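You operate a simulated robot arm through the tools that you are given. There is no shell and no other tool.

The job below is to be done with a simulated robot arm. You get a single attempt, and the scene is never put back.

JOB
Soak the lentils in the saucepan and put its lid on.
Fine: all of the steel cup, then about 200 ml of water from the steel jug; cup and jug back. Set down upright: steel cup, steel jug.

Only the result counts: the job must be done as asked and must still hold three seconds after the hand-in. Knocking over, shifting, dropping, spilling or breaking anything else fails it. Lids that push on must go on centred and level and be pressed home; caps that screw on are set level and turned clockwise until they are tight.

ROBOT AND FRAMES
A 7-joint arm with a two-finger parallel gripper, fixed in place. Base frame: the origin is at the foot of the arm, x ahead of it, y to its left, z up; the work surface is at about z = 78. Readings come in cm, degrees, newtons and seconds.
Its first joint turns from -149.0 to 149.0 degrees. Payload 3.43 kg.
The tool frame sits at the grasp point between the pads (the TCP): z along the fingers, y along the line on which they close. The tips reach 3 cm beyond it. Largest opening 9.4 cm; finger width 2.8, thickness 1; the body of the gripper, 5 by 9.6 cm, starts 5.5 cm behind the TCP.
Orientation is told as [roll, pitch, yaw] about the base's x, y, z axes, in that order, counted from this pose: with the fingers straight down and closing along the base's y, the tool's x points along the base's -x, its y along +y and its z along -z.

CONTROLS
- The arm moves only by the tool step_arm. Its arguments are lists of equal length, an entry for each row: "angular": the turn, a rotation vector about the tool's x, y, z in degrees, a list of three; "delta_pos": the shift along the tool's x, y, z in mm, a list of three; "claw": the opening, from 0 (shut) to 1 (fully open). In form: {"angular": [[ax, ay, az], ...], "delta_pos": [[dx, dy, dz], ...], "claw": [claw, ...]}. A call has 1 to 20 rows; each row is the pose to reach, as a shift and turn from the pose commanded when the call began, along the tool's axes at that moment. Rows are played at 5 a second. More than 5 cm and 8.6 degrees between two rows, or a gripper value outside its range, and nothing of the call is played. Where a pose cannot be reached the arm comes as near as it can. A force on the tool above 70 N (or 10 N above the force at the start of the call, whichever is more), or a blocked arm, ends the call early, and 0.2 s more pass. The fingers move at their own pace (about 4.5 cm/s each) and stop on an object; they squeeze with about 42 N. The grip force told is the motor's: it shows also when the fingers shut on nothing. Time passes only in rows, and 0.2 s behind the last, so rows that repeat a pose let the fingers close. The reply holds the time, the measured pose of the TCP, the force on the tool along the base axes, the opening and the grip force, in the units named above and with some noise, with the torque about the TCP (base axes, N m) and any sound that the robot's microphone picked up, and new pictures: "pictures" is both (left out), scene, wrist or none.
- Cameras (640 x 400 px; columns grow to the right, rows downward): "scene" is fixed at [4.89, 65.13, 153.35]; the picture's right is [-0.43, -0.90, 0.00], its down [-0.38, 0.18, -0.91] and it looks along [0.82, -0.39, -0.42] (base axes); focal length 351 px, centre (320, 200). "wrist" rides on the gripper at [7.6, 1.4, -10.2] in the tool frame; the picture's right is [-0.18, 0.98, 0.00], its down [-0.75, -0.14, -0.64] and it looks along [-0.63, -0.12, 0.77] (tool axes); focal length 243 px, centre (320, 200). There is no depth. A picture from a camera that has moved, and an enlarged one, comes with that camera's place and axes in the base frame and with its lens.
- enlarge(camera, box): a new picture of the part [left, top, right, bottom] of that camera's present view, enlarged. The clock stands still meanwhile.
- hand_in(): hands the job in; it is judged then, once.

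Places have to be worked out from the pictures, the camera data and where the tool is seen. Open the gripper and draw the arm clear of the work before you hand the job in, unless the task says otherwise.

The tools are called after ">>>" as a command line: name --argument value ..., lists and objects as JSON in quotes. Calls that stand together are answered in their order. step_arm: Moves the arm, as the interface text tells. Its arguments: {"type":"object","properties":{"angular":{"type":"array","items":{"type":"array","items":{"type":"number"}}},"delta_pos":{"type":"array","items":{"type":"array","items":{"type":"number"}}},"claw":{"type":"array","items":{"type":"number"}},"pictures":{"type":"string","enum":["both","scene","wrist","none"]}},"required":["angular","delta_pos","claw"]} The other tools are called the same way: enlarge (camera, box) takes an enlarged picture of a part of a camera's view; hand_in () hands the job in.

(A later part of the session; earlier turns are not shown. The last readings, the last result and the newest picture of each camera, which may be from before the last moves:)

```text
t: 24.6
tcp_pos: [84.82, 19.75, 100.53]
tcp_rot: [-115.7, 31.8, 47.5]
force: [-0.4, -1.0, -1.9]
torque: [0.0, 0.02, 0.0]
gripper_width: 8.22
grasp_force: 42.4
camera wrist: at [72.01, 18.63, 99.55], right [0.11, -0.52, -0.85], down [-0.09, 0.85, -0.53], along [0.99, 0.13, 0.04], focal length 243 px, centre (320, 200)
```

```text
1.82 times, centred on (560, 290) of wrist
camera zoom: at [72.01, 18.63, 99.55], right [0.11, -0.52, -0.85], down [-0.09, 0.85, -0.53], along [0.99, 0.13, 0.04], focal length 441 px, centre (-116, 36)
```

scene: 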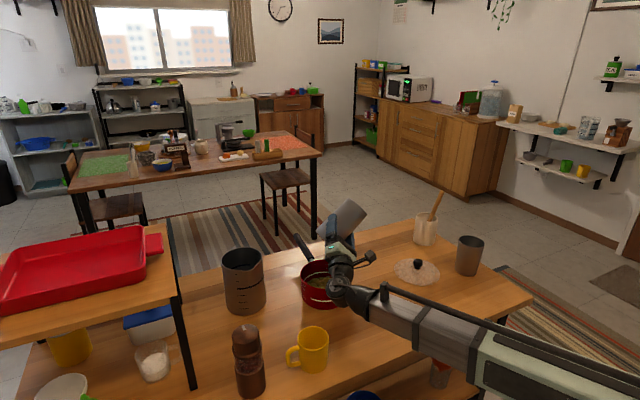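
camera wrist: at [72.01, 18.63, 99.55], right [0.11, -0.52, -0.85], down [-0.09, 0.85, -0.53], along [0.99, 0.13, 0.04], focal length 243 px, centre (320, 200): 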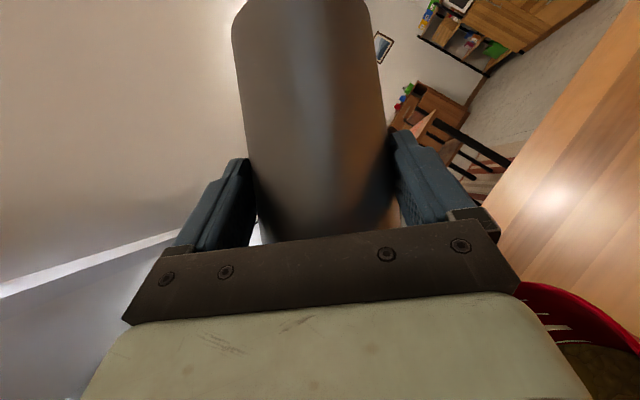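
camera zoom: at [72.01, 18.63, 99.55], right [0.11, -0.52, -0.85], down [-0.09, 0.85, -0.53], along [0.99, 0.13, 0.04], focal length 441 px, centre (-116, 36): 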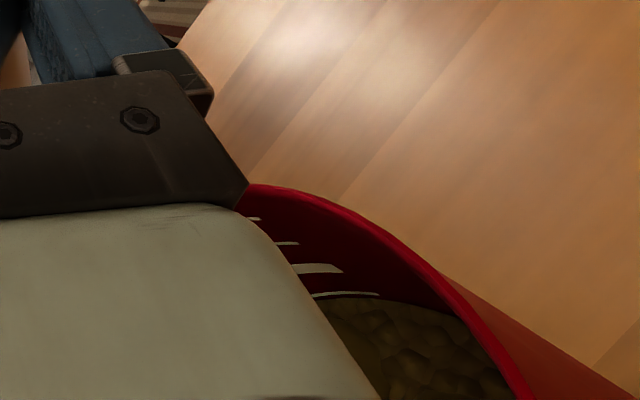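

The lentils are in the pan and no stream is visible now. I'll pause here and take some force readings to see whether the weight has dropped.

>>> step_arm --angular '[[0, 0, 0], [0, 0, 0], [0, 0, 0]]' --delta_pos '[[0, 0, 0], [0, 0, 0], [0, 0, 0]]' --claw '[0, 0, 0]' --pictures "none"

>>> step_arm --angular '[[0, 0, 0]]' --delta_pos '[[0, 0, 0]]' --claw '[0]' --pictures "none"

>>> step_arm --angular '[[0, 0, 0]]' --delta_pos '[[0, 0, 0]]' --claw '[0]' --pictures "none"

>>> step_arm --angular '[[0, 0, 0]]' --delta_pos '[[0, 0, 0]]' --claw '[0]' --pictures "scene"

```text
t: 25.4
tcp_pos: [84.82, 19.74, 100.51]
tcp_rot: [-115.7, 31.8, 47.4]
force: [0.6, 0.4, -1.7]
torque: [0.02, 0.03, 0.02]
gripper_width: 8.19
grasp_force: 42.0
```

```text
t: 25.8
tcp_pos: [84.77, 19.78, 100.44]
tcp_rot: [-115.9, 31.8, 47.5]
force: [-0.8, -0.4, -1.6]
torque: [0.03, 0.01, -0.01]
gripper_width: 8.24
grasp_force: 41.6
```

```text
t: 26.2
tcp_pos: [84.76, 19.66, 100.38]
tcp_rot: [-115.7, 31.9, 47.5]
force: [0.0, 0.4, -1.7]
torque: [0.05, 0.0, -0.01]
gripper_width: 8.22
grasp_force: 42.3
```

```text
t: 26.6
tcp_pos: [84.66, 19.76, 100.49]
tcp_rot: [-115.8, 31.8, 47.5]
force: [-0.2, 0.2, -1.5]
torque: [0.01, 0.03, -0.01]
gripper_width: 8.21
grasp_force: 41.8
```

scene: 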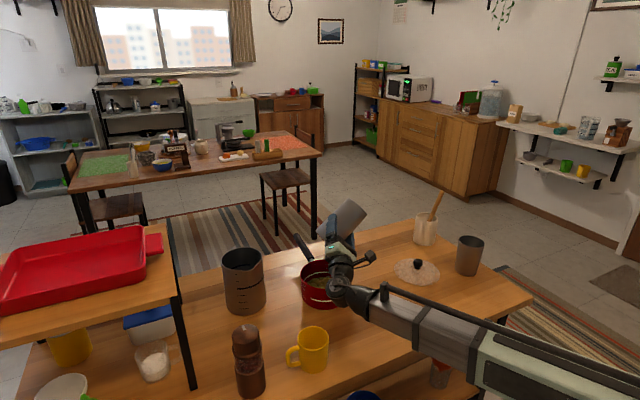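

The weight dropped by roughly 0.45 N. I'll tilt to 145° for a moment to make sure everything falls out, keeping the lip over the pan.

>>> step_arm --angular '[[1.72, 0, -2.46], [3.44, 0, -4.91], [5.17, 0, -7.37], [6.89, 0, -9.83], [8.6, 0, -12.3], [8.6, 0, -12.3], [8.6, 0, -12.3], [8.6, 0, -12.3], [8.6, 0, -12.3]]' --delta_pos '[[-1.5, -4, -1], [-3, -8, -2], [-4.5, -12, -3], [-6, -16, -4], [-7.3, -20.5, -5.1], [-7.3, -20.5, -5.1], [-7.3, -20.5, -5.1], [-7.3, -20.5, -5.1], [-7.3, -20.5, -5.1]]' --claw '[0, 0, 0, 0, 0, 0, 0, 0, 0]'

>>> enlarge --camera "scene" --box '[270, 190, 400, 315]'

```text
t: 28.6
tcp_pos: [84.76, 21.77, 101.32]
tcp_rot: [-129.4, 42.3, 39.3]
force: [-0.4, -0.7, -0.6]
torque: [-0.01, 0.03, 0.02]
gripper_width: 8.22
grasp_force: 42.2
camera wrist: at [72.01, 20.45, 100.86], right [0.11, -0.72, -0.69], down [-0.09, 0.68, -0.73], along [0.99, 0.14, 0.01], focal length 243 px, centre (320, 200)
```

scene: 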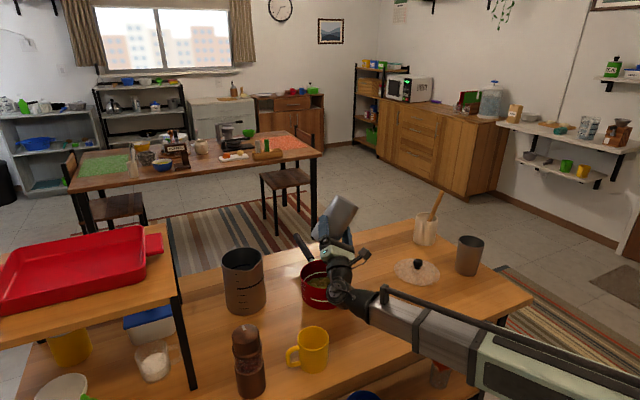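
wrist: 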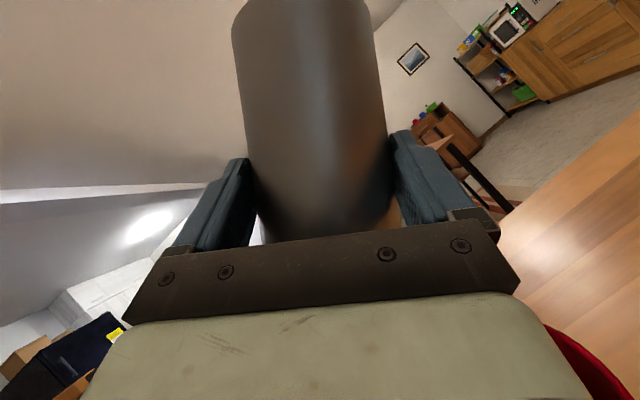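

```text
3.20 times, centred on (335, 252) of scene
camera zoom: at [4.89, 65.13, 153.35], right [-0.43, -0.9, 0.0], down [-0.38, 0.18, -0.91], along [0.82, -0.39, -0.42], focal length 1122 px, centre (272, 32)
```

zoom: 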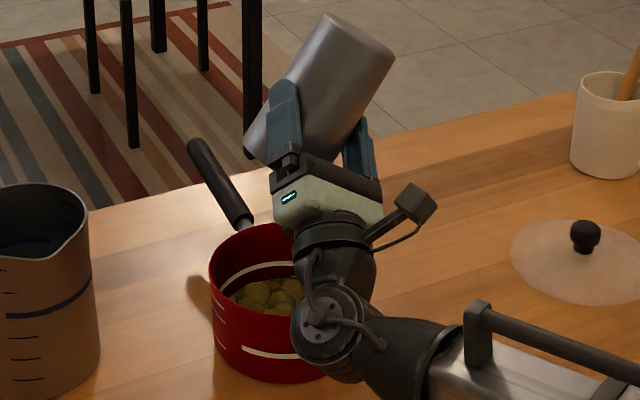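

The cup looks emptied into the pan. I'll rotate it back upright over the pan while raising about 3 cm.

>>> step_arm --angular '[[-4.6, 0, 6.55], [-9.2, 0, 13.1], [-13.8, 0, 19.7], [-18.4, 0, 26.2], [-23, 0, 32.8], [-27.6, 0, 39.3], [-32.1, 0, 45.9], [-36.7, 0, 52.4], [-41.3, 0, 59], [-45.9, 0, 65.5], [-50.5, 0, 72.1], [-55.1, 0, 78.6], [-59.7, 0, 85.2], [-64.3, 0, 91.7], [-68.9, 0, 98.3], [-73.5, 0, 104.8], [-78.1, 0, 111.4], [-82.6, 0, 117.9], [-83.2, 0, 118.8], [-83.2, 0, 118.8]]' --delta_pos '[[3, 0, 2], [6, 0, 4], [9, 0, 6], [12, 0, 8], [15, 0, 10], [18, 0, 12], [21, 0, 14], [24, 0, 16], [27, 0, 18], [29, 0, 20], [29.4, -0.8, 20.7], [29.4, -0.8, 20.7], [29.4, -0.8, 20.7], [29.4, -0.8, 20.7], [29.4, -0.8, 20.7], [29.4, -0.8, 20.7], [29.4, -0.8, 20.7], [29.4, -0.8, 20.7], [29.4, -0.8, 20.7], [29.4, -0.8, 20.7]]' --claw '[0, 0, 0, 0, 0, 0, 0, 0, 0, 0, 0, 0, 0, 0, 0, 0, 0, 0, 0, 0]'

>>> enlarge --camera "scene" --box '[270, 190, 400, 315]'

```text
t: 32.8
tcp_pos: [84.75, 19.74, 104.31]
tcp_rot: [0.0, -55.0, -0.1]
force: [-0.7, 0.2, -0.9]
torque: [-0.02, 0.03, -0.01]
gripper_width: 8.24
grasp_force: 42.3
camera wrist: at [72.01, 21.26, 104.02], right [0.11, 0.98, 0.15], down [-0.09, -0.14, 0.99], along [0.99, -0.12, 0.08], focal length 243 px, centre (320, 200)
```

scene: 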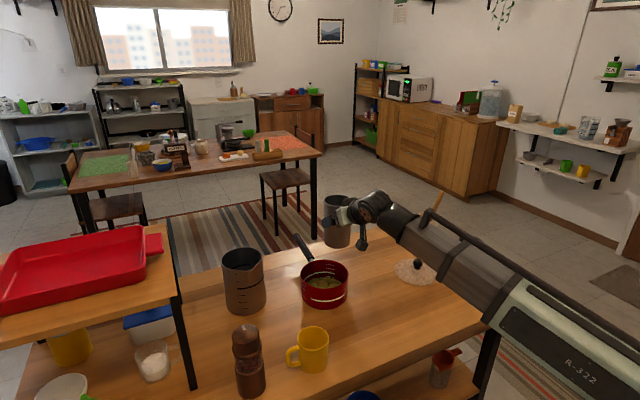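
wrist: 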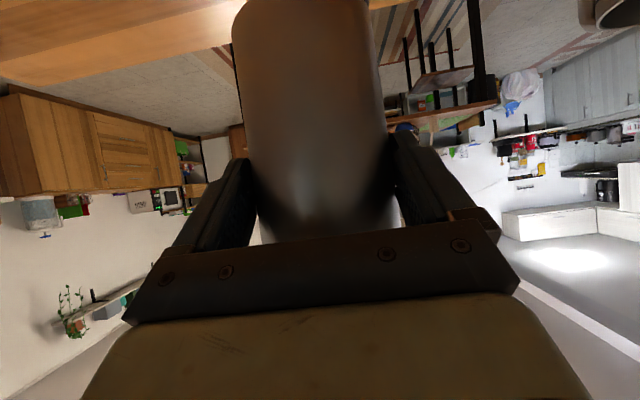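

```text
3.20 times, centred on (335, 252) of scene
camera zoom: at [4.89, 65.13, 153.35], right [-0.43, -0.9, 0.0], down [-0.38, 0.18, -0.91], along [0.82, -0.39, -0.42], focal length 1122 px, centre (272, 32)
```

zoom: 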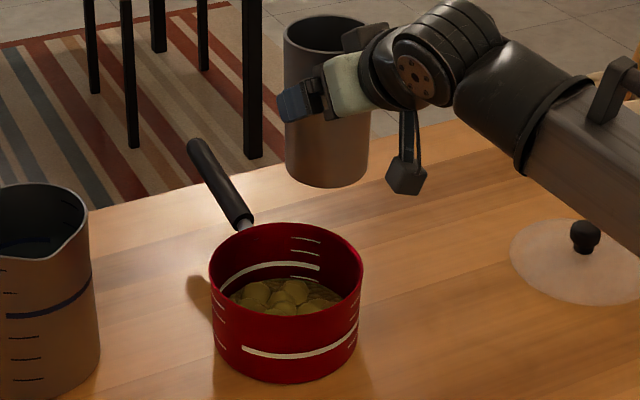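

The lentils lie in the pan with nothing spilt. I'll carry the cup back above its original spot at (97.3, 5.45) of TCP.

>>> step_arm --angular '[[0, 0, 0], [0, 0, 0], [0, 0, 0], [0, 0, 0], [0, 0, 0], [0, 0, 0], [0, 0, 0], [0, 0, 0]]' --delta_pos '[[-6, -12, 9], [-17, -36, 26], [-29, -60, 43], [-41, -84, 61], [-52, -108, 78], [-62, -128, 93], [-69.3, -142.9, 104.1], [-69.3, -142.9, 104.1]]' --claw '[0, 0, 0, 0, 0, 0, 0, 0]' --pictures "none"

```text
t: 34.6
tcp_pos: [97.12, 5.49, 104.18]
tcp_rot: [-0.2, -54.9, 0.1]
force: [0.3, 0.5, -1.4]
torque: [-0.01, 0.07, -0.01]
gripper_width: 8.2
grasp_force: 42.2
```

I'll lower the cup 16 cm, leaving about 1 cm to the table, and then feel for contact.

>>> step_arm --angular '[[0, 0, 0], [0, 0, 0], [0, 0, 0], [0, 0, 0], [0, 0, 0], [0, 0, 0], [0, 0, 0], [0, 0, 0]]' --delta_pos '[[16.4, 0, 11.5], [41, 0, 28.7], [65.5, 0, 45.9], [90.1, 0, 63.1], [110.6, 0, 77.5], [123, 0, 86], [131, 0, 91.8], [131, 0, 91.8]]' --claw '[0, 0, 0, 0, 0, 0, 0, 0]'

>>> enlarge --camera "scene" --box '[310, 190, 470, 290]'

```text
t: 36.4
tcp_pos: [97.23, 5.4, 88.07]
tcp_rot: [-0.1, -55.0, 0.1]
force: [-0.8, 0.7, -0.7]
torque: [-0.02, 0.02, 0.01]
gripper_width: 8.22
grasp_force: 42.0
camera wrist: at [84.53, 6.93, 87.73], right [0.11, 0.98, 0.15], down [-0.09, -0.14, 0.99], along [0.99, -0.12, 0.08], focal length 243 px, centre (320, 200)
```

scene: 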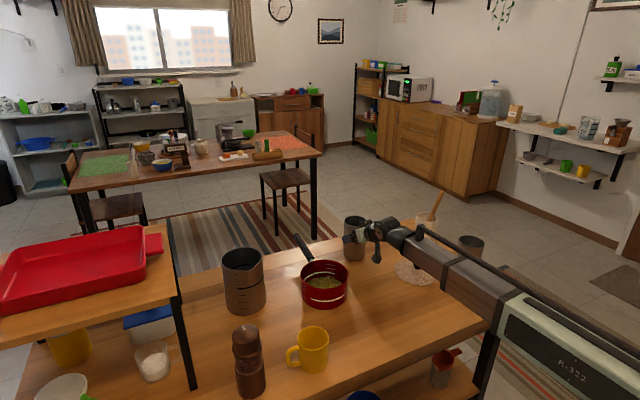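
wrist: 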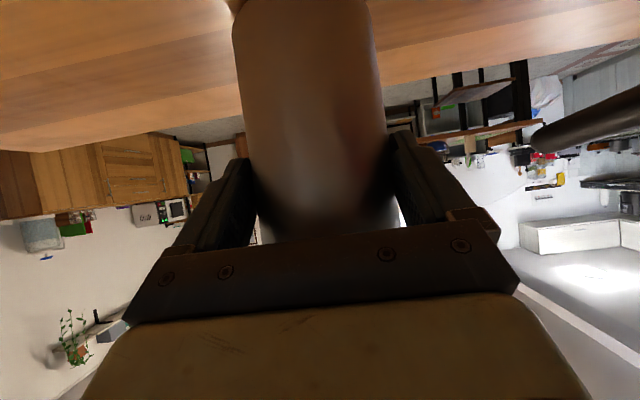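

```text
4.00 times, centred on (390, 240) of scene
camera zoom: at [4.89, 65.13, 153.35], right [-0.43, -0.9, 0.0], down [-0.38, 0.18, -0.91], along [0.82, -0.39, -0.42], focal length 1402 px, centre (40, 40)
```

zoom: 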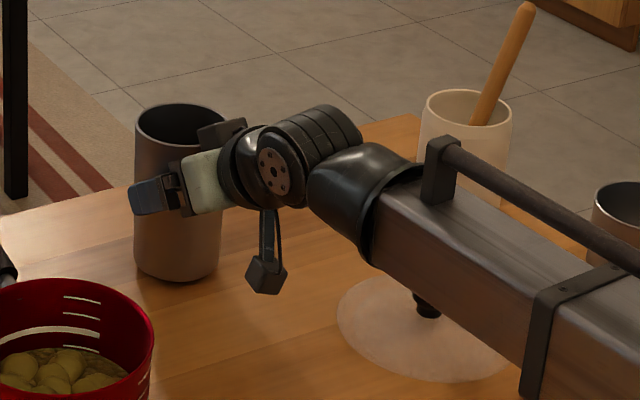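

About 0.9 cm left. I'll lower slowly in small steps and read the contact force.

>>> step_arm --angular '[[0, 0, 0], [0, 0, 0], [0, 0, 0], [0, 0, 0], [0, 0, 0]]' --delta_pos '[[1.6, 0, 1.15], [3.3, 0, 2.3], [4.9, 0, 3.4], [6.6, 0, 4.6], [6.6, 0, 4.6]]' --claw '[0, 0, 0, 0, 0]' --pictures "none"

```text
t: 37.6
tcp_pos: [97.23, 5.34, 87.35]
tcp_rot: [-0.1, -55.0, 0.0]
force: [-0.1, -0.1, -1.8]
torque: [0.0, 0.03, -0.02]
gripper_width: 8.21
grasp_force: 42.1
```

Not yet in contact at 87.3; I'll continue down in 1 mm steps.

>>> step_arm --angular '[[0, 0, 0], [0, 0, 0], [0, 0, 0]]' --delta_pos '[[0.8, 0, 0.6], [1.2, 0, 0.85], [1.2, 0, 0.85]]' --claw '[0, 0, 0]' --pictures "none"

```text
t: 38.4
tcp_pos: [97.29, 5.48, 87.37]
tcp_rot: [-0.1, -55.2, 0.1]
force: [-0.4, -1.0, 11.1]
torque: [-0.38, -0.08, -0.02]
gripper_width: 8.23
grasp_force: 42.0
```

The cup has touched down (11 N). I'll relax by half a millimetre and open the gripper.

>>> step_arm --angular '[[0, 0, 0], [0, 0, 0], [0, 0, 0], [0, 0, 0], [0, 0, 0]]' --delta_pos '[[-0.5, 0, -0.35], [-0.5, 0, -0.35], [-0.5, 0, -0.35], [-0.5, 0, -0.35], [-0.5, 0, -0.35]]' --claw '[0, 1, 1, 1, 1]'

```text
t: 39.6
tcp_pos: [97.21, 5.41, 87.28]
tcp_rot: [-0.2, -54.9, 0.0]
force: [-1.2, 0.5, 0.4]
torque: [-0.02, -0.03, 0.01]
gripper_width: 9.39
grasp_force: 0.0
camera wrist: at [84.5, 6.92, 86.84], right [0.11, 0.98, 0.15], down [-0.09, -0.14, 0.99], along [0.99, -0.12, 0.08], focal length 243 px, centre (320, 200)
```

scene: 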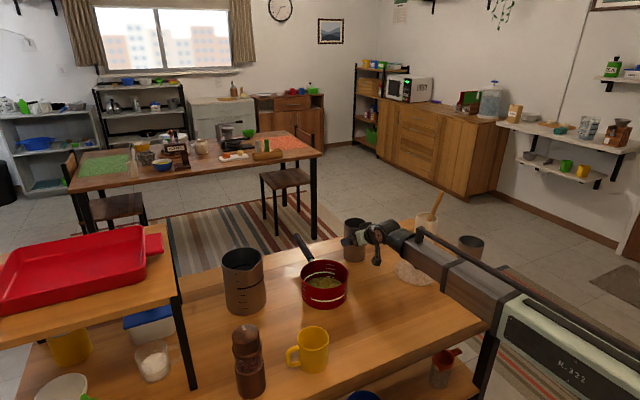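
wrist: 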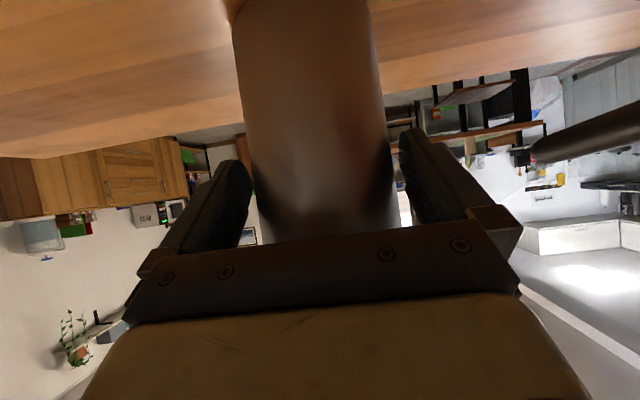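

Released and the cup stands. I'll withdraw straight back along the tool axis, then rise.

>>> step_arm --angular '[[0, 0, 0], [0, 0, 0], [0, 0, 0], [0, 0, 0], [0, 0, 0], [0, 0, 0], [0, 0, 0], [0, 0, 0], [0, 0, 0]]' --delta_pos '[[0, 0, -15], [0, 0, -35], [0, 0, -55], [0, 0, -80], [0, 0, -105], [0, 0, -130], [-40, 0, -158], [-80, 0, -186], [-100, 0, -200]]' --claw '[1, 1, 1, 1, 1, 1, 1, 1, 1]'

>>> enlarge --camera "scene" --box '[310, 190, 470, 290]'

```text
t: 41.6
tcp_pos: [86.41, 5.27, 106.84]
tcp_rot: [0.0, -54.9, 0.0]
force: [-1.2, -0.1, -0.3]
torque: [0.04, -0.05, -0.01]
gripper_width: 9.41
grasp_force: 0.2
camera wrist: at [73.84, 6.88, 106.48], right [0.11, 0.98, 0.15], down [-0.09, -0.14, 0.99], along [0.99, -0.12, 0.08], focal length 243 px, centre (320, 200)
```

scene: 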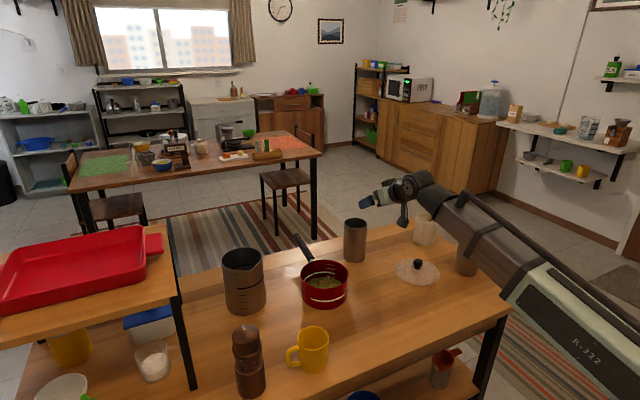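
wrist: 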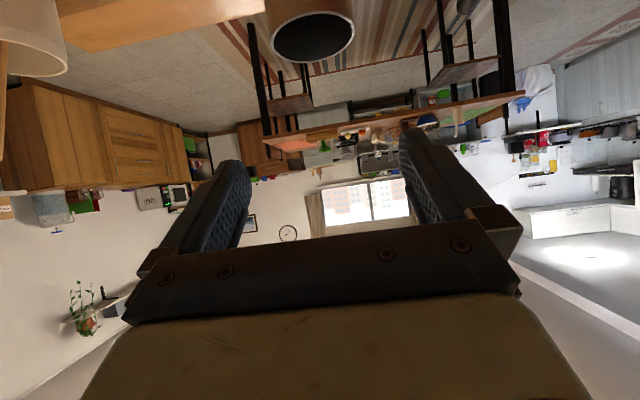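

```text
4.00 times, centred on (390, 240) of scene
camera zoom: at [4.89, 65.13, 153.35], right [-0.43, -0.9, 0.0], down [-0.38, 0.18, -0.91], along [0.82, -0.39, -0.42], focal length 1402 px, centre (40, 40)
```

zoom: 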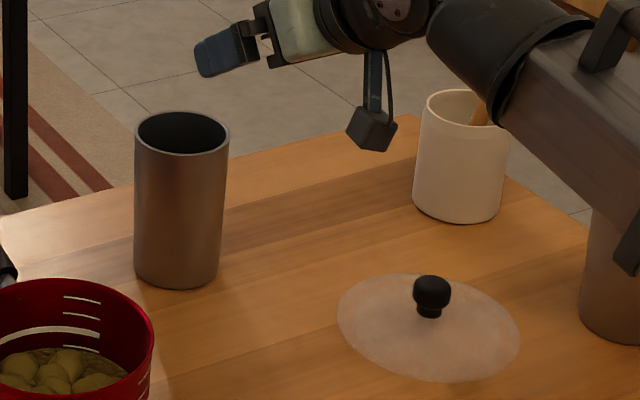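

The cup is back in its original place. I'll bring the tool upright above to look into the cup and check that it is empty.

>>> step_arm --angular '[[0, 8, 0], [0, 16, 0], [0, 24, 0], [0, 32, 0], [0, 40, 0], [0, 48, 0], [0, 55, 0], [0, 55, 0]]' --delta_pos '[[-15, 4, -1], [-30, 8, -2], [-45, 12, -3], [-60, 16, -4], [-75, 20, -5], [-90, 24, -5.5], [-106, 27, -5.8], [-106, 27, -5.8]]' --claw '[1, 1, 1, 1, 1, 1, 1, 1]'

>>> enlarge --camera "wrist" --box '[260, 60, 360, 170]'

>>> enlarge --camera "wrist" --box '[370, 0, 530, 100]'

```text
t: 43.4
tcp_pos: [92.23, 8.13, 115.94]
tcp_rot: [-0.1, 0.1, -0.1]
force: [-0.3, -0.5, -0.2]
torque: [0.02, 0.03, -0.02]
gripper_width: 9.39
grasp_force: 0.1
camera wrist: at [84.65, 9.68, 126.17], right [0.19, 0.98, 0.0], down [0.75, -0.14, 0.64], along [0.63, -0.12, -0.77], focal length 243 px, centre (320, 200)
```

scene: 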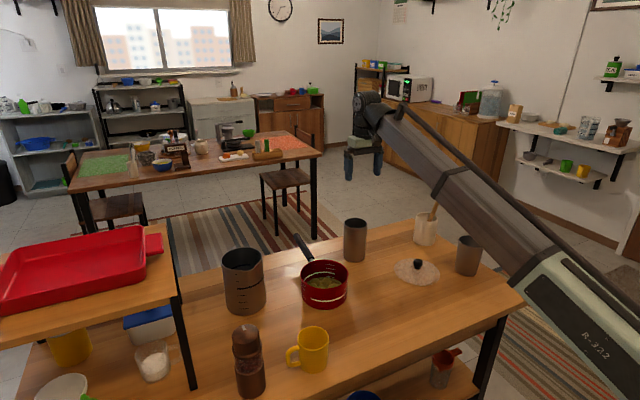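
wrist: 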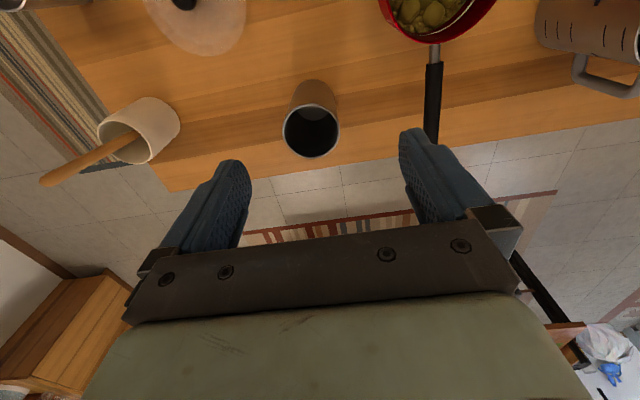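

```text
3.64 times, centred on (310, 115) of wrist
camera zoom: at [84.65, 9.68, 126.17], right [0.19, 0.98, 0.0], down [0.75, -0.14, 0.64], along [0.63, -0.12, -0.77], focal length 882 px, centre (356, 509)
```

zoom: 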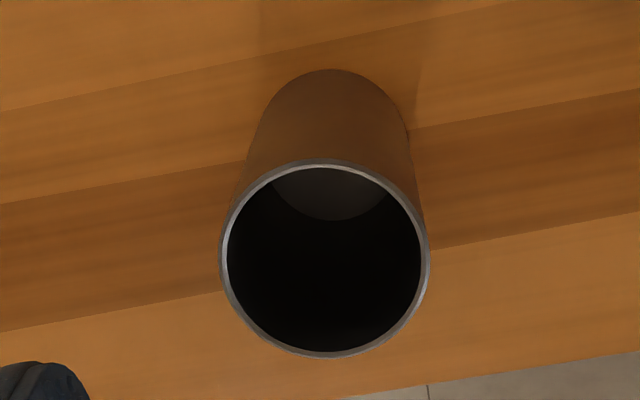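

```text
4.00 times, centred on (450, 50) of wrist
camera zoom: at [84.65, 9.68, 126.17], right [0.19, 0.98, 0.0], down [0.75, -0.14, 0.64], along [0.63, -0.12, -0.77], focal length 970 px, centre (-200, 800)
```

zoom: 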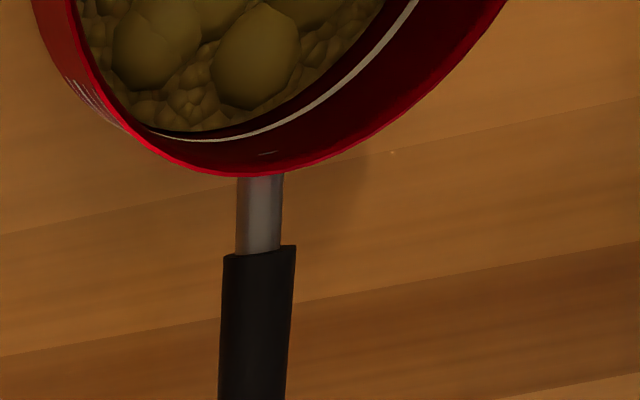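

The cup is empty and standing in its place, and the lentils are in the pan. Next the jug: its handle points away (+x) at about (101.8, 48.3, z 83–92). I'll yaw the tool by +90° at height and test whether I can reach the handle with the tool pointing along +y.

>>> step_arm --angular '[[0, 0, -8], [0, 0, -16], [0, 0, -24], [0, 0, -32], [0, 0, -40], [0, 0, -48], [0, 0, -56], [0, 0, -64], [0, 0, -72], [0, 0, -80], [0, 0, -88], [0, 0, -90], [0, 0, -90]]' --delta_pos '[[0, 15, 3], [0, 30, 6], [0, 45, 9], [0, 60, 12], [0, 75, 15], [0, 90, 18], [0, 105, 21], [0, 120, 24], [0, 140, 28], [0, 160, 32], [0, 180, 36], [0, 200, 40], [0, 200, 40]]' --claw '[1, 1, 1, 1, 1, 1, 1, 1, 1, 1, 1, 1, 1]'

```text
t: 46.2
tcp_pos: [92.3, 28.05, 111.94]
tcp_rot: [0.0, 0.0, 90.0]
force: [0.4, 0.0, 0.3]
torque: [0.01, -0.01, -0.01]
gripper_width: 9.41
grasp_force: 0.1
camera wrist: at [90.91, 20.55, 122.14], right [-0.98, 0.18, 0.0], down [0.14, 0.75, 0.64], along [0.12, 0.63, -0.77], focal length 243 px, centre (320, 200)
```

scene: 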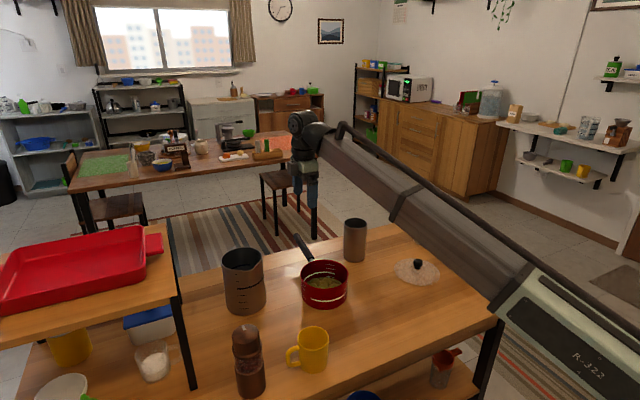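
wrist: 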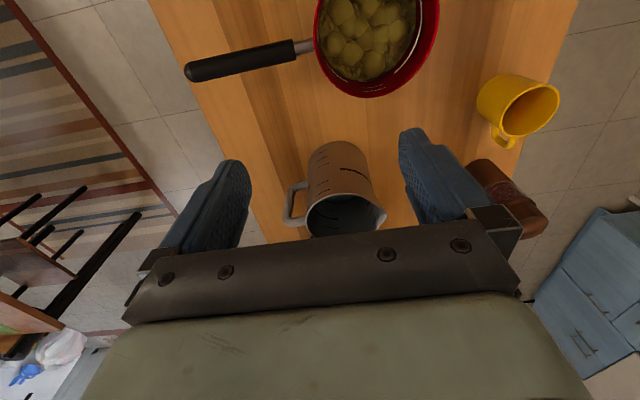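

Reached. I'll zoom in on the jug and its handle from here to fix their position.

>>> enlarge --camera "wrist" --box '[270, 130, 410, 250]'

>>> enlarge --camera "wrist" --box '[290, 0, 460, 110]'

```text
3.33 times, centred on (340, 190) of wrist
camera zoom: at [90.91, 20.55, 122.14], right [-0.98, 0.18, 0.0], down [0.14, 0.75, 0.64], along [0.12, 0.63, -0.77], focal length 809 px, centre (253, 233)
```

zoom: 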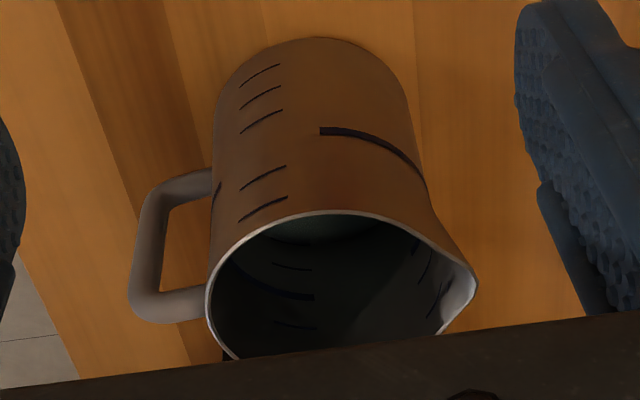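

```text
3.64 times, centred on (375, 55) of wrist
camera zoom: at [90.91, 20.55, 122.14], right [-0.98, 0.18, 0.0], down [0.14, 0.75, 0.64], along [0.12, 0.63, -0.77], focal length 882 px, centre (120, 727)
```

zoom: 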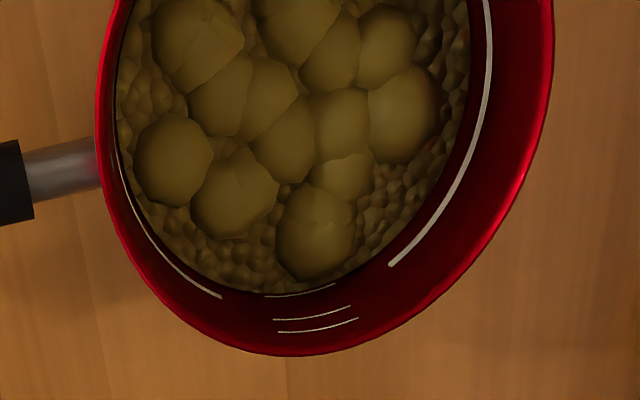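

From this view the jug axis is at about (91.9, 48.4), radius 6.1, and the handle bar at about (102, 49). I'll tilt the tool 45° to point along +y and downwards and test the reach beside the handle, away from the jug.

>>> step_arm --angular '[[0, -7.5, 0], [0, -15, 0], [0, -22.5, 0], [0, -30, 0], [0, -37.5, 0], [0, -45, 0], [0, -45, 0]]' --delta_pos '[[-13, -14, 20], [-26, -28, 40], [-40, -43, 60], [-53, -58, 80], [-66, -73, 100], [-80, -87, 120], [-80, -87, 120]]' --claw '[0.8, 0.6, 0.5, 0.45, 0.45, 0.45, 0.45]'

```text
t: 47.8
tcp_pos: [100.92, 36.1, 99.82]
tcp_rot: [0.0, -45.0, 90.0]
force: [0.1, -0.2, -0.8]
torque: [0.02, 0.01, 0.03]
gripper_width: 4.22
grasp_force: 0.1
camera wrist: at [99.48, 23.54, 101.73], right [-0.98, 0.13, 0.13], down [0.14, 0.08, 0.99], along [0.12, 0.99, -0.1], focal length 243 px, centre (320, 200)
```

scene: 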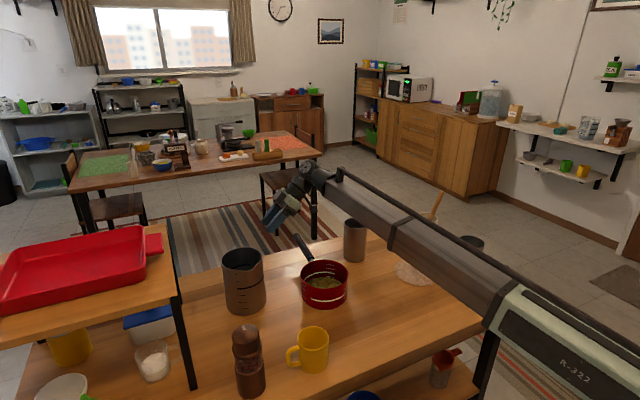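
wrist: 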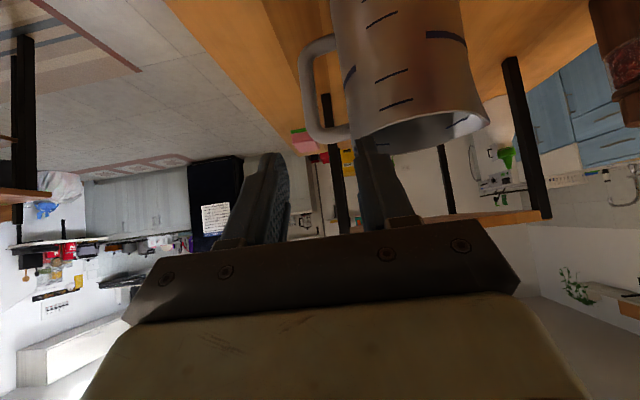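

The pose is reached without trouble. I'll zoom in on the handle from here to refine its position.

>>> enlarge --camera "wrist" --box '[250, 0, 490, 160]'

>>> enlarge --camera "scene" --box '[210, 170, 370, 320]'

```text
2.50 times, centred on (370, 80) of wrist
camera zoom: at [99.48, 23.54, 101.73], right [-0.98, 0.13, 0.13], down [0.14, 0.08, 0.99], along [0.12, 0.99, -0.1], focal length 606 px, centre (195, 500)
```

zoom: 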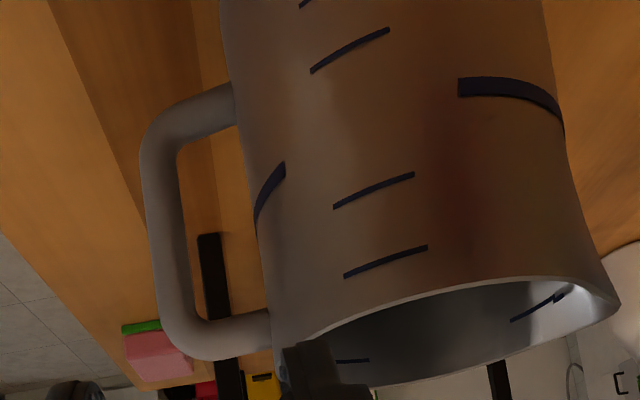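

```text
2.67 times, centred on (290, 245) of scene
camera zoom: at [4.89, 65.13, 153.35], right [-0.43, -0.9, 0.0], down [-0.38, 0.18, -0.91], along [0.82, -0.39, -0.42], focal length 935 px, centre (400, 80)
```

zoom: 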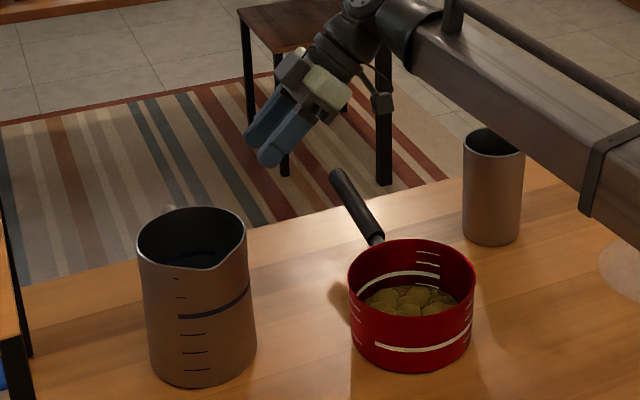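

The handle bar is at (102.05, 48.9) with a free length from z≈83.3 to 91. I'll move to a point 10 cm short of the grasp along the tool axis, aimed at z≈88.5.

>>> step_arm --angular '[[0, 0, 0], [0, 0, 0], [0, 0, 0], [0, 0, 0]]' --delta_pos '[[-4, -4, 20], [-8, -8, 40], [-10.2, -10.5, 58.3], [-10.2, -10.5, 58.3]]' --claw '[0.45, 0.45, 0.45, 0.45]'

>>> enlarge --camera "wrist" --box '[220, 0, 460, 240]'

```text
t: 48.8
tcp_pos: [102.04, 40.93, 96.44]
tcp_rot: [0.0, -44.8, 90.0]
force: [0.4, 0.0, 0.3]
torque: [0.0, 0.0, -0.04]
gripper_width: 4.22
grasp_force: 0.0
camera wrist: at [100.61, 28.39, 98.3], right [-0.98, 0.13, 0.13], down [0.14, 0.08, 0.99], along [0.12, 0.99, -0.1], focal length 243 px, centre (320, 200)
```

scene: 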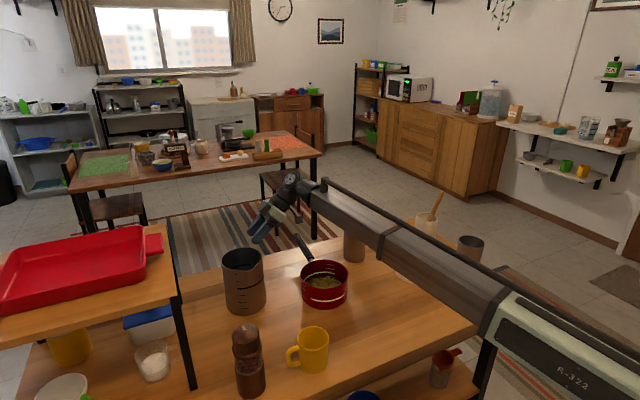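
wrist: 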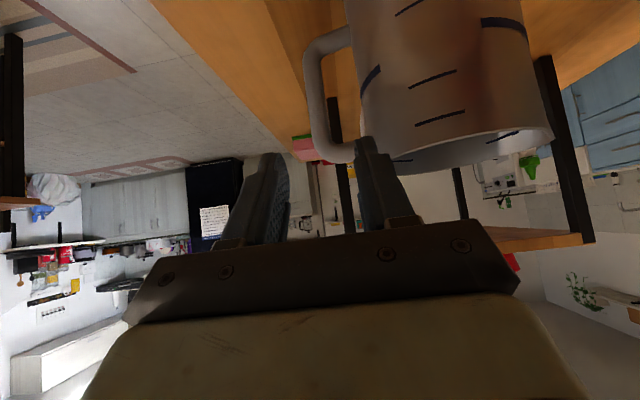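

```text
1.67 times, centred on (340, 120) of wrist
camera zoom: at [100.61, 28.39, 98.3], right [-0.98, 0.13, 0.13], down [0.14, 0.08, 0.99], along [0.12, 0.99, -0.1], focal length 404 px, centre (287, 333)
```

zoom: 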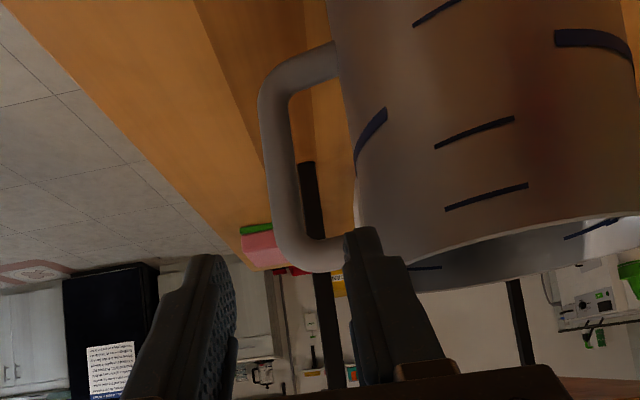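

The bar lies midway between the fingertips. I'll advance along the tool axis around the bar, in small steps.

>>> step_arm --angular '[[0, 0, 0], [0, 0, 0], [0, 0, 0], [0, 0, 0], [0, 0, 0], [0, 0, 0]]' --delta_pos '[[1, 0, 15], [2, 0, 30], [3, 0, 45], [3.3, 0, 60], [3.3, 0, 70], [3.3, 0, 70]]' --claw '[0.45, 0.45, 0.45, 0.45, 0.45, 0.45]'

>>> enlarge --camera "wrist" --box '[220, 0, 460, 240]'

```text
t: 50.2
tcp_pos: [102.1, 45.68, 91.27]
tcp_rot: [0.1, -44.9, 90.0]
force: [0.1, -0.1, 0.0]
torque: [0.01, 0.01, 0.02]
gripper_width: 4.25
grasp_force: 0.0
camera wrist: at [100.59, 33.11, 93.14], right [-0.98, 0.13, 0.13], down [0.14, 0.08, 0.99], along [0.12, 0.99, -0.1], focal length 243 px, centre (320, 200)
```

scene: 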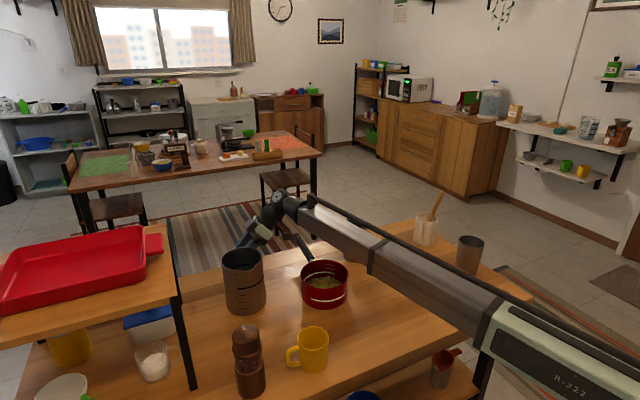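
wrist: 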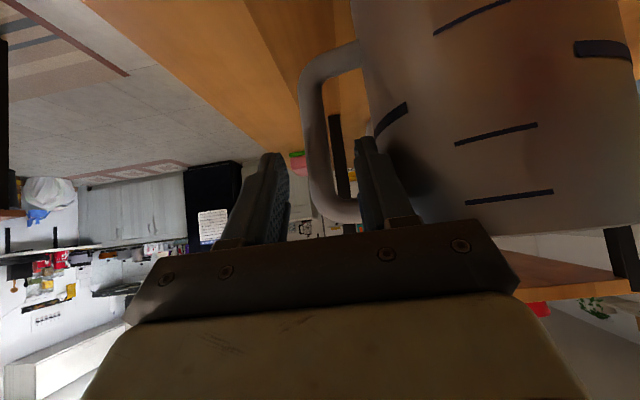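

```text
1.67 times, centred on (340, 120) of wrist
camera zoom: at [100.59, 33.11, 93.14], right [-0.98, 0.13, 0.13], down [0.14, 0.08, 0.99], along [0.12, 0.99, -0.1], focal length 404 px, centre (287, 333)
```

zoom: 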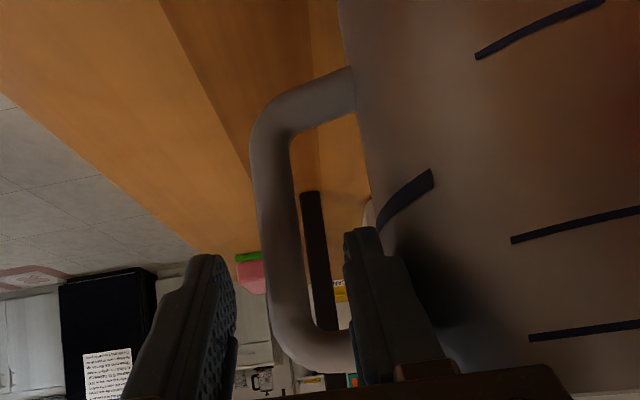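

No contact so far; the bar seems about 0.4 cm towards +x of the finger centre, so I'll shift 3 mm and advance the remaining 3.3 cm.

>>> step_arm --angular '[[0, 0, 0], [0, 0, 0], [0, 0, 0], [0, 0, 0], [0, 0, 0]]' --delta_pos '[[0, -3, 6], [0, -3, 15], [0, -3, 24], [0, -3, 33], [0, -3, 33]]' --claw '[0.45, 0.45, 0.45, 0.45, 0.45]'

>>> enlarge --camera "wrist" --box '[220, 0, 460, 240]'

>>> enlarge --camera "scene" --box '[200, 180, 340, 320]'

```text
t: 51.4
tcp_pos: [102.35, 47.83, 89.01]
tcp_rot: [0.0, -45.0, 90.0]
force: [5.1, -3.5, 8.9]
torque: [0.0, 0.68, 0.33]
gripper_width: 4.24
grasp_force: 0.0
camera wrist: at [100.92, 35.37, 90.95], right [-0.98, 0.13, 0.13], down [0.14, 0.08, 0.99], along [0.12, 0.99, -0.1], focal length 243 px, centre (320, 200)
```

scene: 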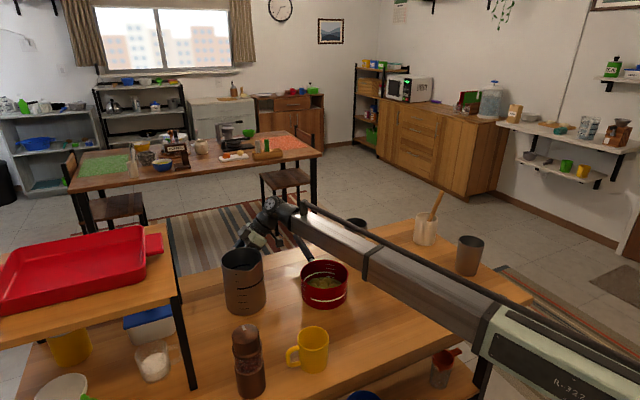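
wrist: 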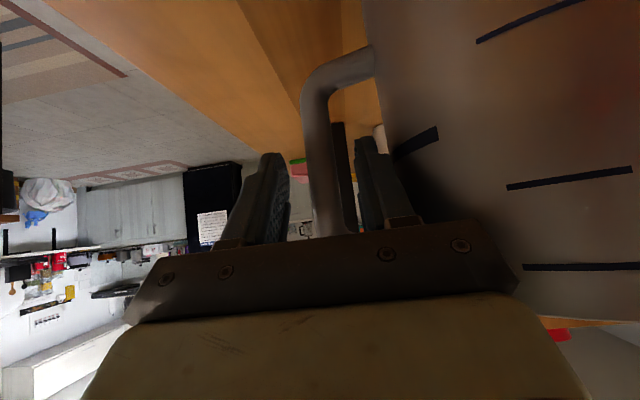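

```text
1.67 times, centred on (340, 120) of wrist
camera zoom: at [100.92, 35.37, 90.95], right [-0.98, 0.13, 0.13], down [0.14, 0.08, 0.99], along [0.12, 0.99, -0.1], focal length 404 px, centre (287, 333)
```

zoom: 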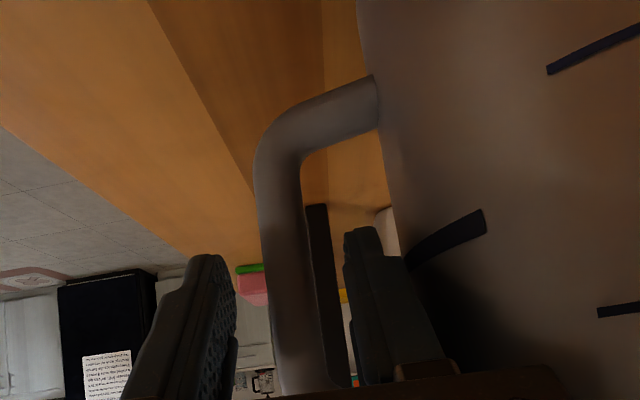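

```text
2.86 times, centred on (270, 250) of scene
camera zoom: at [4.89, 65.13, 153.35], right [-0.43, -0.9, 0.0], down [-0.38, 0.18, -0.91], along [0.82, -0.39, -0.42], focal length 1002 px, centre (463, 57)
```

zoom: 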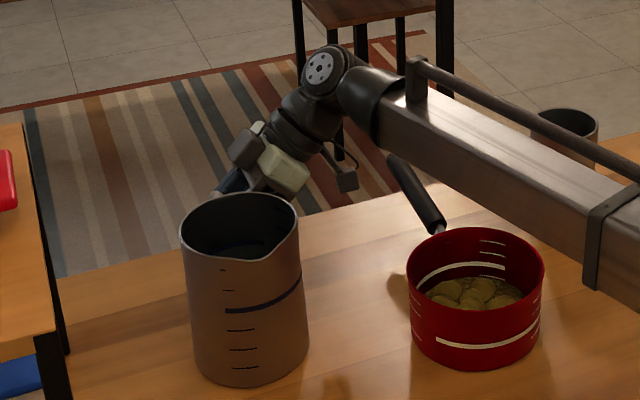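

There is an ~11 N contact: the gripper body's corner touches the jug's rim. I'll back off, turn the tool 6° about the vertical so its body swings away from the jug, shift 2 mm in +x and come back to nearly the same depth.

>>> step_arm --angular '[[0, 0, 0], [0, 0, 0], [-2.12, 0, -2.12], [-4.24, 0, -4.24], [-4.24, 0, -4.24], [-4.24, 0, -4.24]]' --delta_pos '[[0, 0, -6], [0, -2, -10], [0, -3, -10], [0, -3, -7], [0, -3, -3], [0, -3, -3]]' --claw '[0.45, 0.45, 0.45, 0.45, 0.45, 0.45]'

>>> enlarge --camera "wrist" --box '[220, 0, 460, 240]'

```text
t: 52.8
tcp_pos: [102.64, 47.74, 89.24]
tcp_rot: [-0.2, -45.0, 96.0]
force: [0.2, 0.1, 0.6]
torque: [-0.05, -0.03, 0.01]
gripper_width: 4.21
grasp_force: 0.1
camera wrist: at [102.55, 35.15, 91.07], right [-0.99, 0.03, 0.13], down [0.13, 0.09, 0.99], along [0.02, 1.0, -0.1], focal length 243 px, centre (320, 200)
```

scene: 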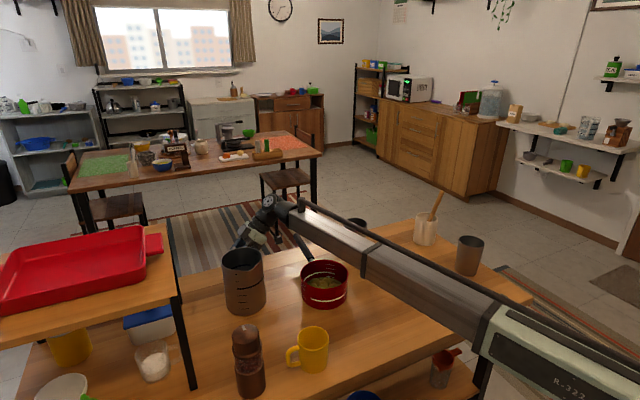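
wrist: 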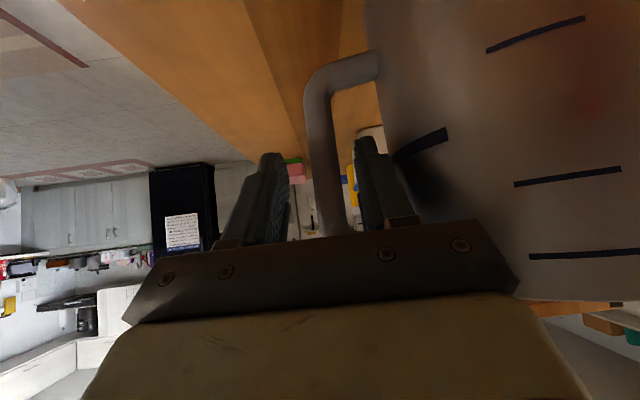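

```text
1.67 times, centred on (340, 120) of wrist
camera zoom: at [102.55, 35.15, 91.07], right [-0.99, 0.03, 0.13], down [0.13, 0.09, 0.99], along [0.02, 1.0, -0.1], focal length 404 px, centre (287, 333)
```

zoom: 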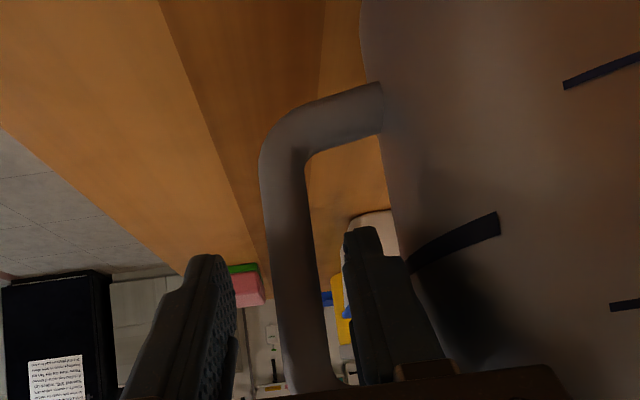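

No contact now and the bar is centred between the fingers. I'll close on it.

>>> step_arm --angular '[[0, 0, 0], [0, 0, 0], [0, 0, 0], [0, 0, 0], [0, 0, 0]]' --delta_pos '[[0, 0, 0], [0, 0, 0], [0, 0, 0], [0, 0, 0], [0, 0, 0]]' --claw '[0.3, 0, 0, 0, 0]'

>>> enlarge --camera "wrist" --box '[220, 0, 460, 240]'

```text
t: 54.0
tcp_pos: [102.57, 47.69, 89.19]
tcp_rot: [0.0, -44.9, 96.0]
force: [-3.7, 0.8, 1.2]
torque: [0.1, 0.01, -0.01]
gripper_width: 2.06
grasp_force: 42.3
camera wrist: at [102.53, 35.14, 91.08], right [-0.99, 0.03, 0.13], down [0.13, 0.09, 0.99], along [0.02, 1.0, -0.1], focal length 243 px, centre (320, 200)
```

scene: 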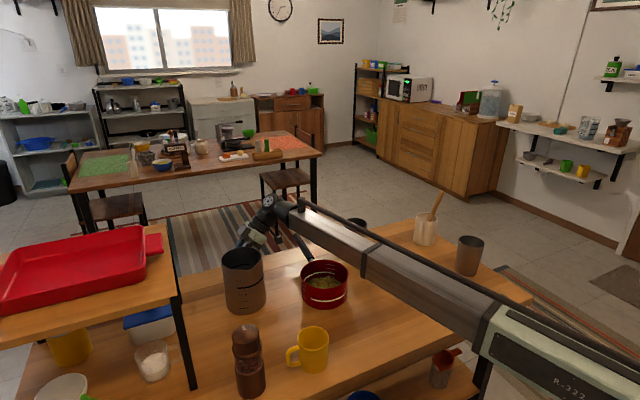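
wrist: 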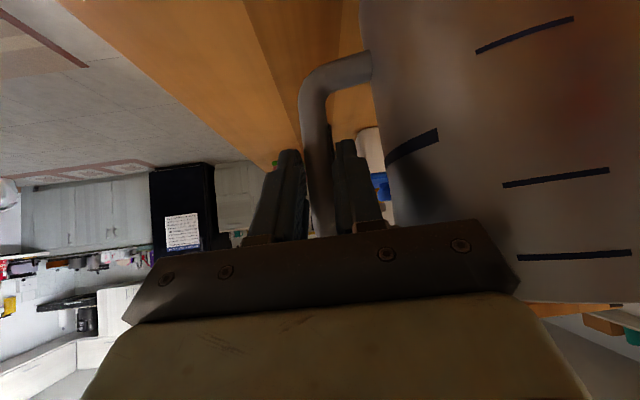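

```text
1.67 times, centred on (340, 120) of wrist
camera zoom: at [102.53, 35.14, 91.08], right [-0.99, 0.03, 0.13], down [0.13, 0.09, 0.99], along [0.02, 1.0, -0.1], focal length 404 px, centre (287, 333)
```

zoom: 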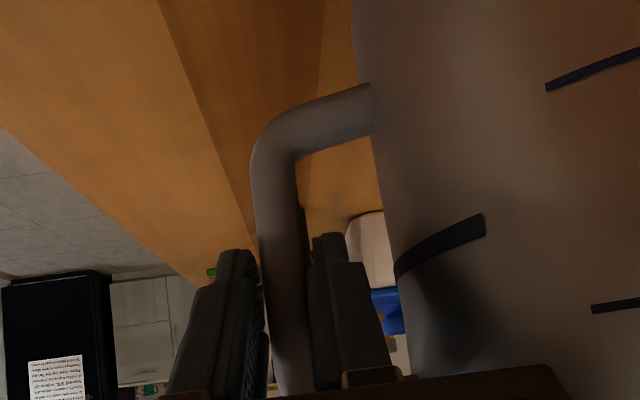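

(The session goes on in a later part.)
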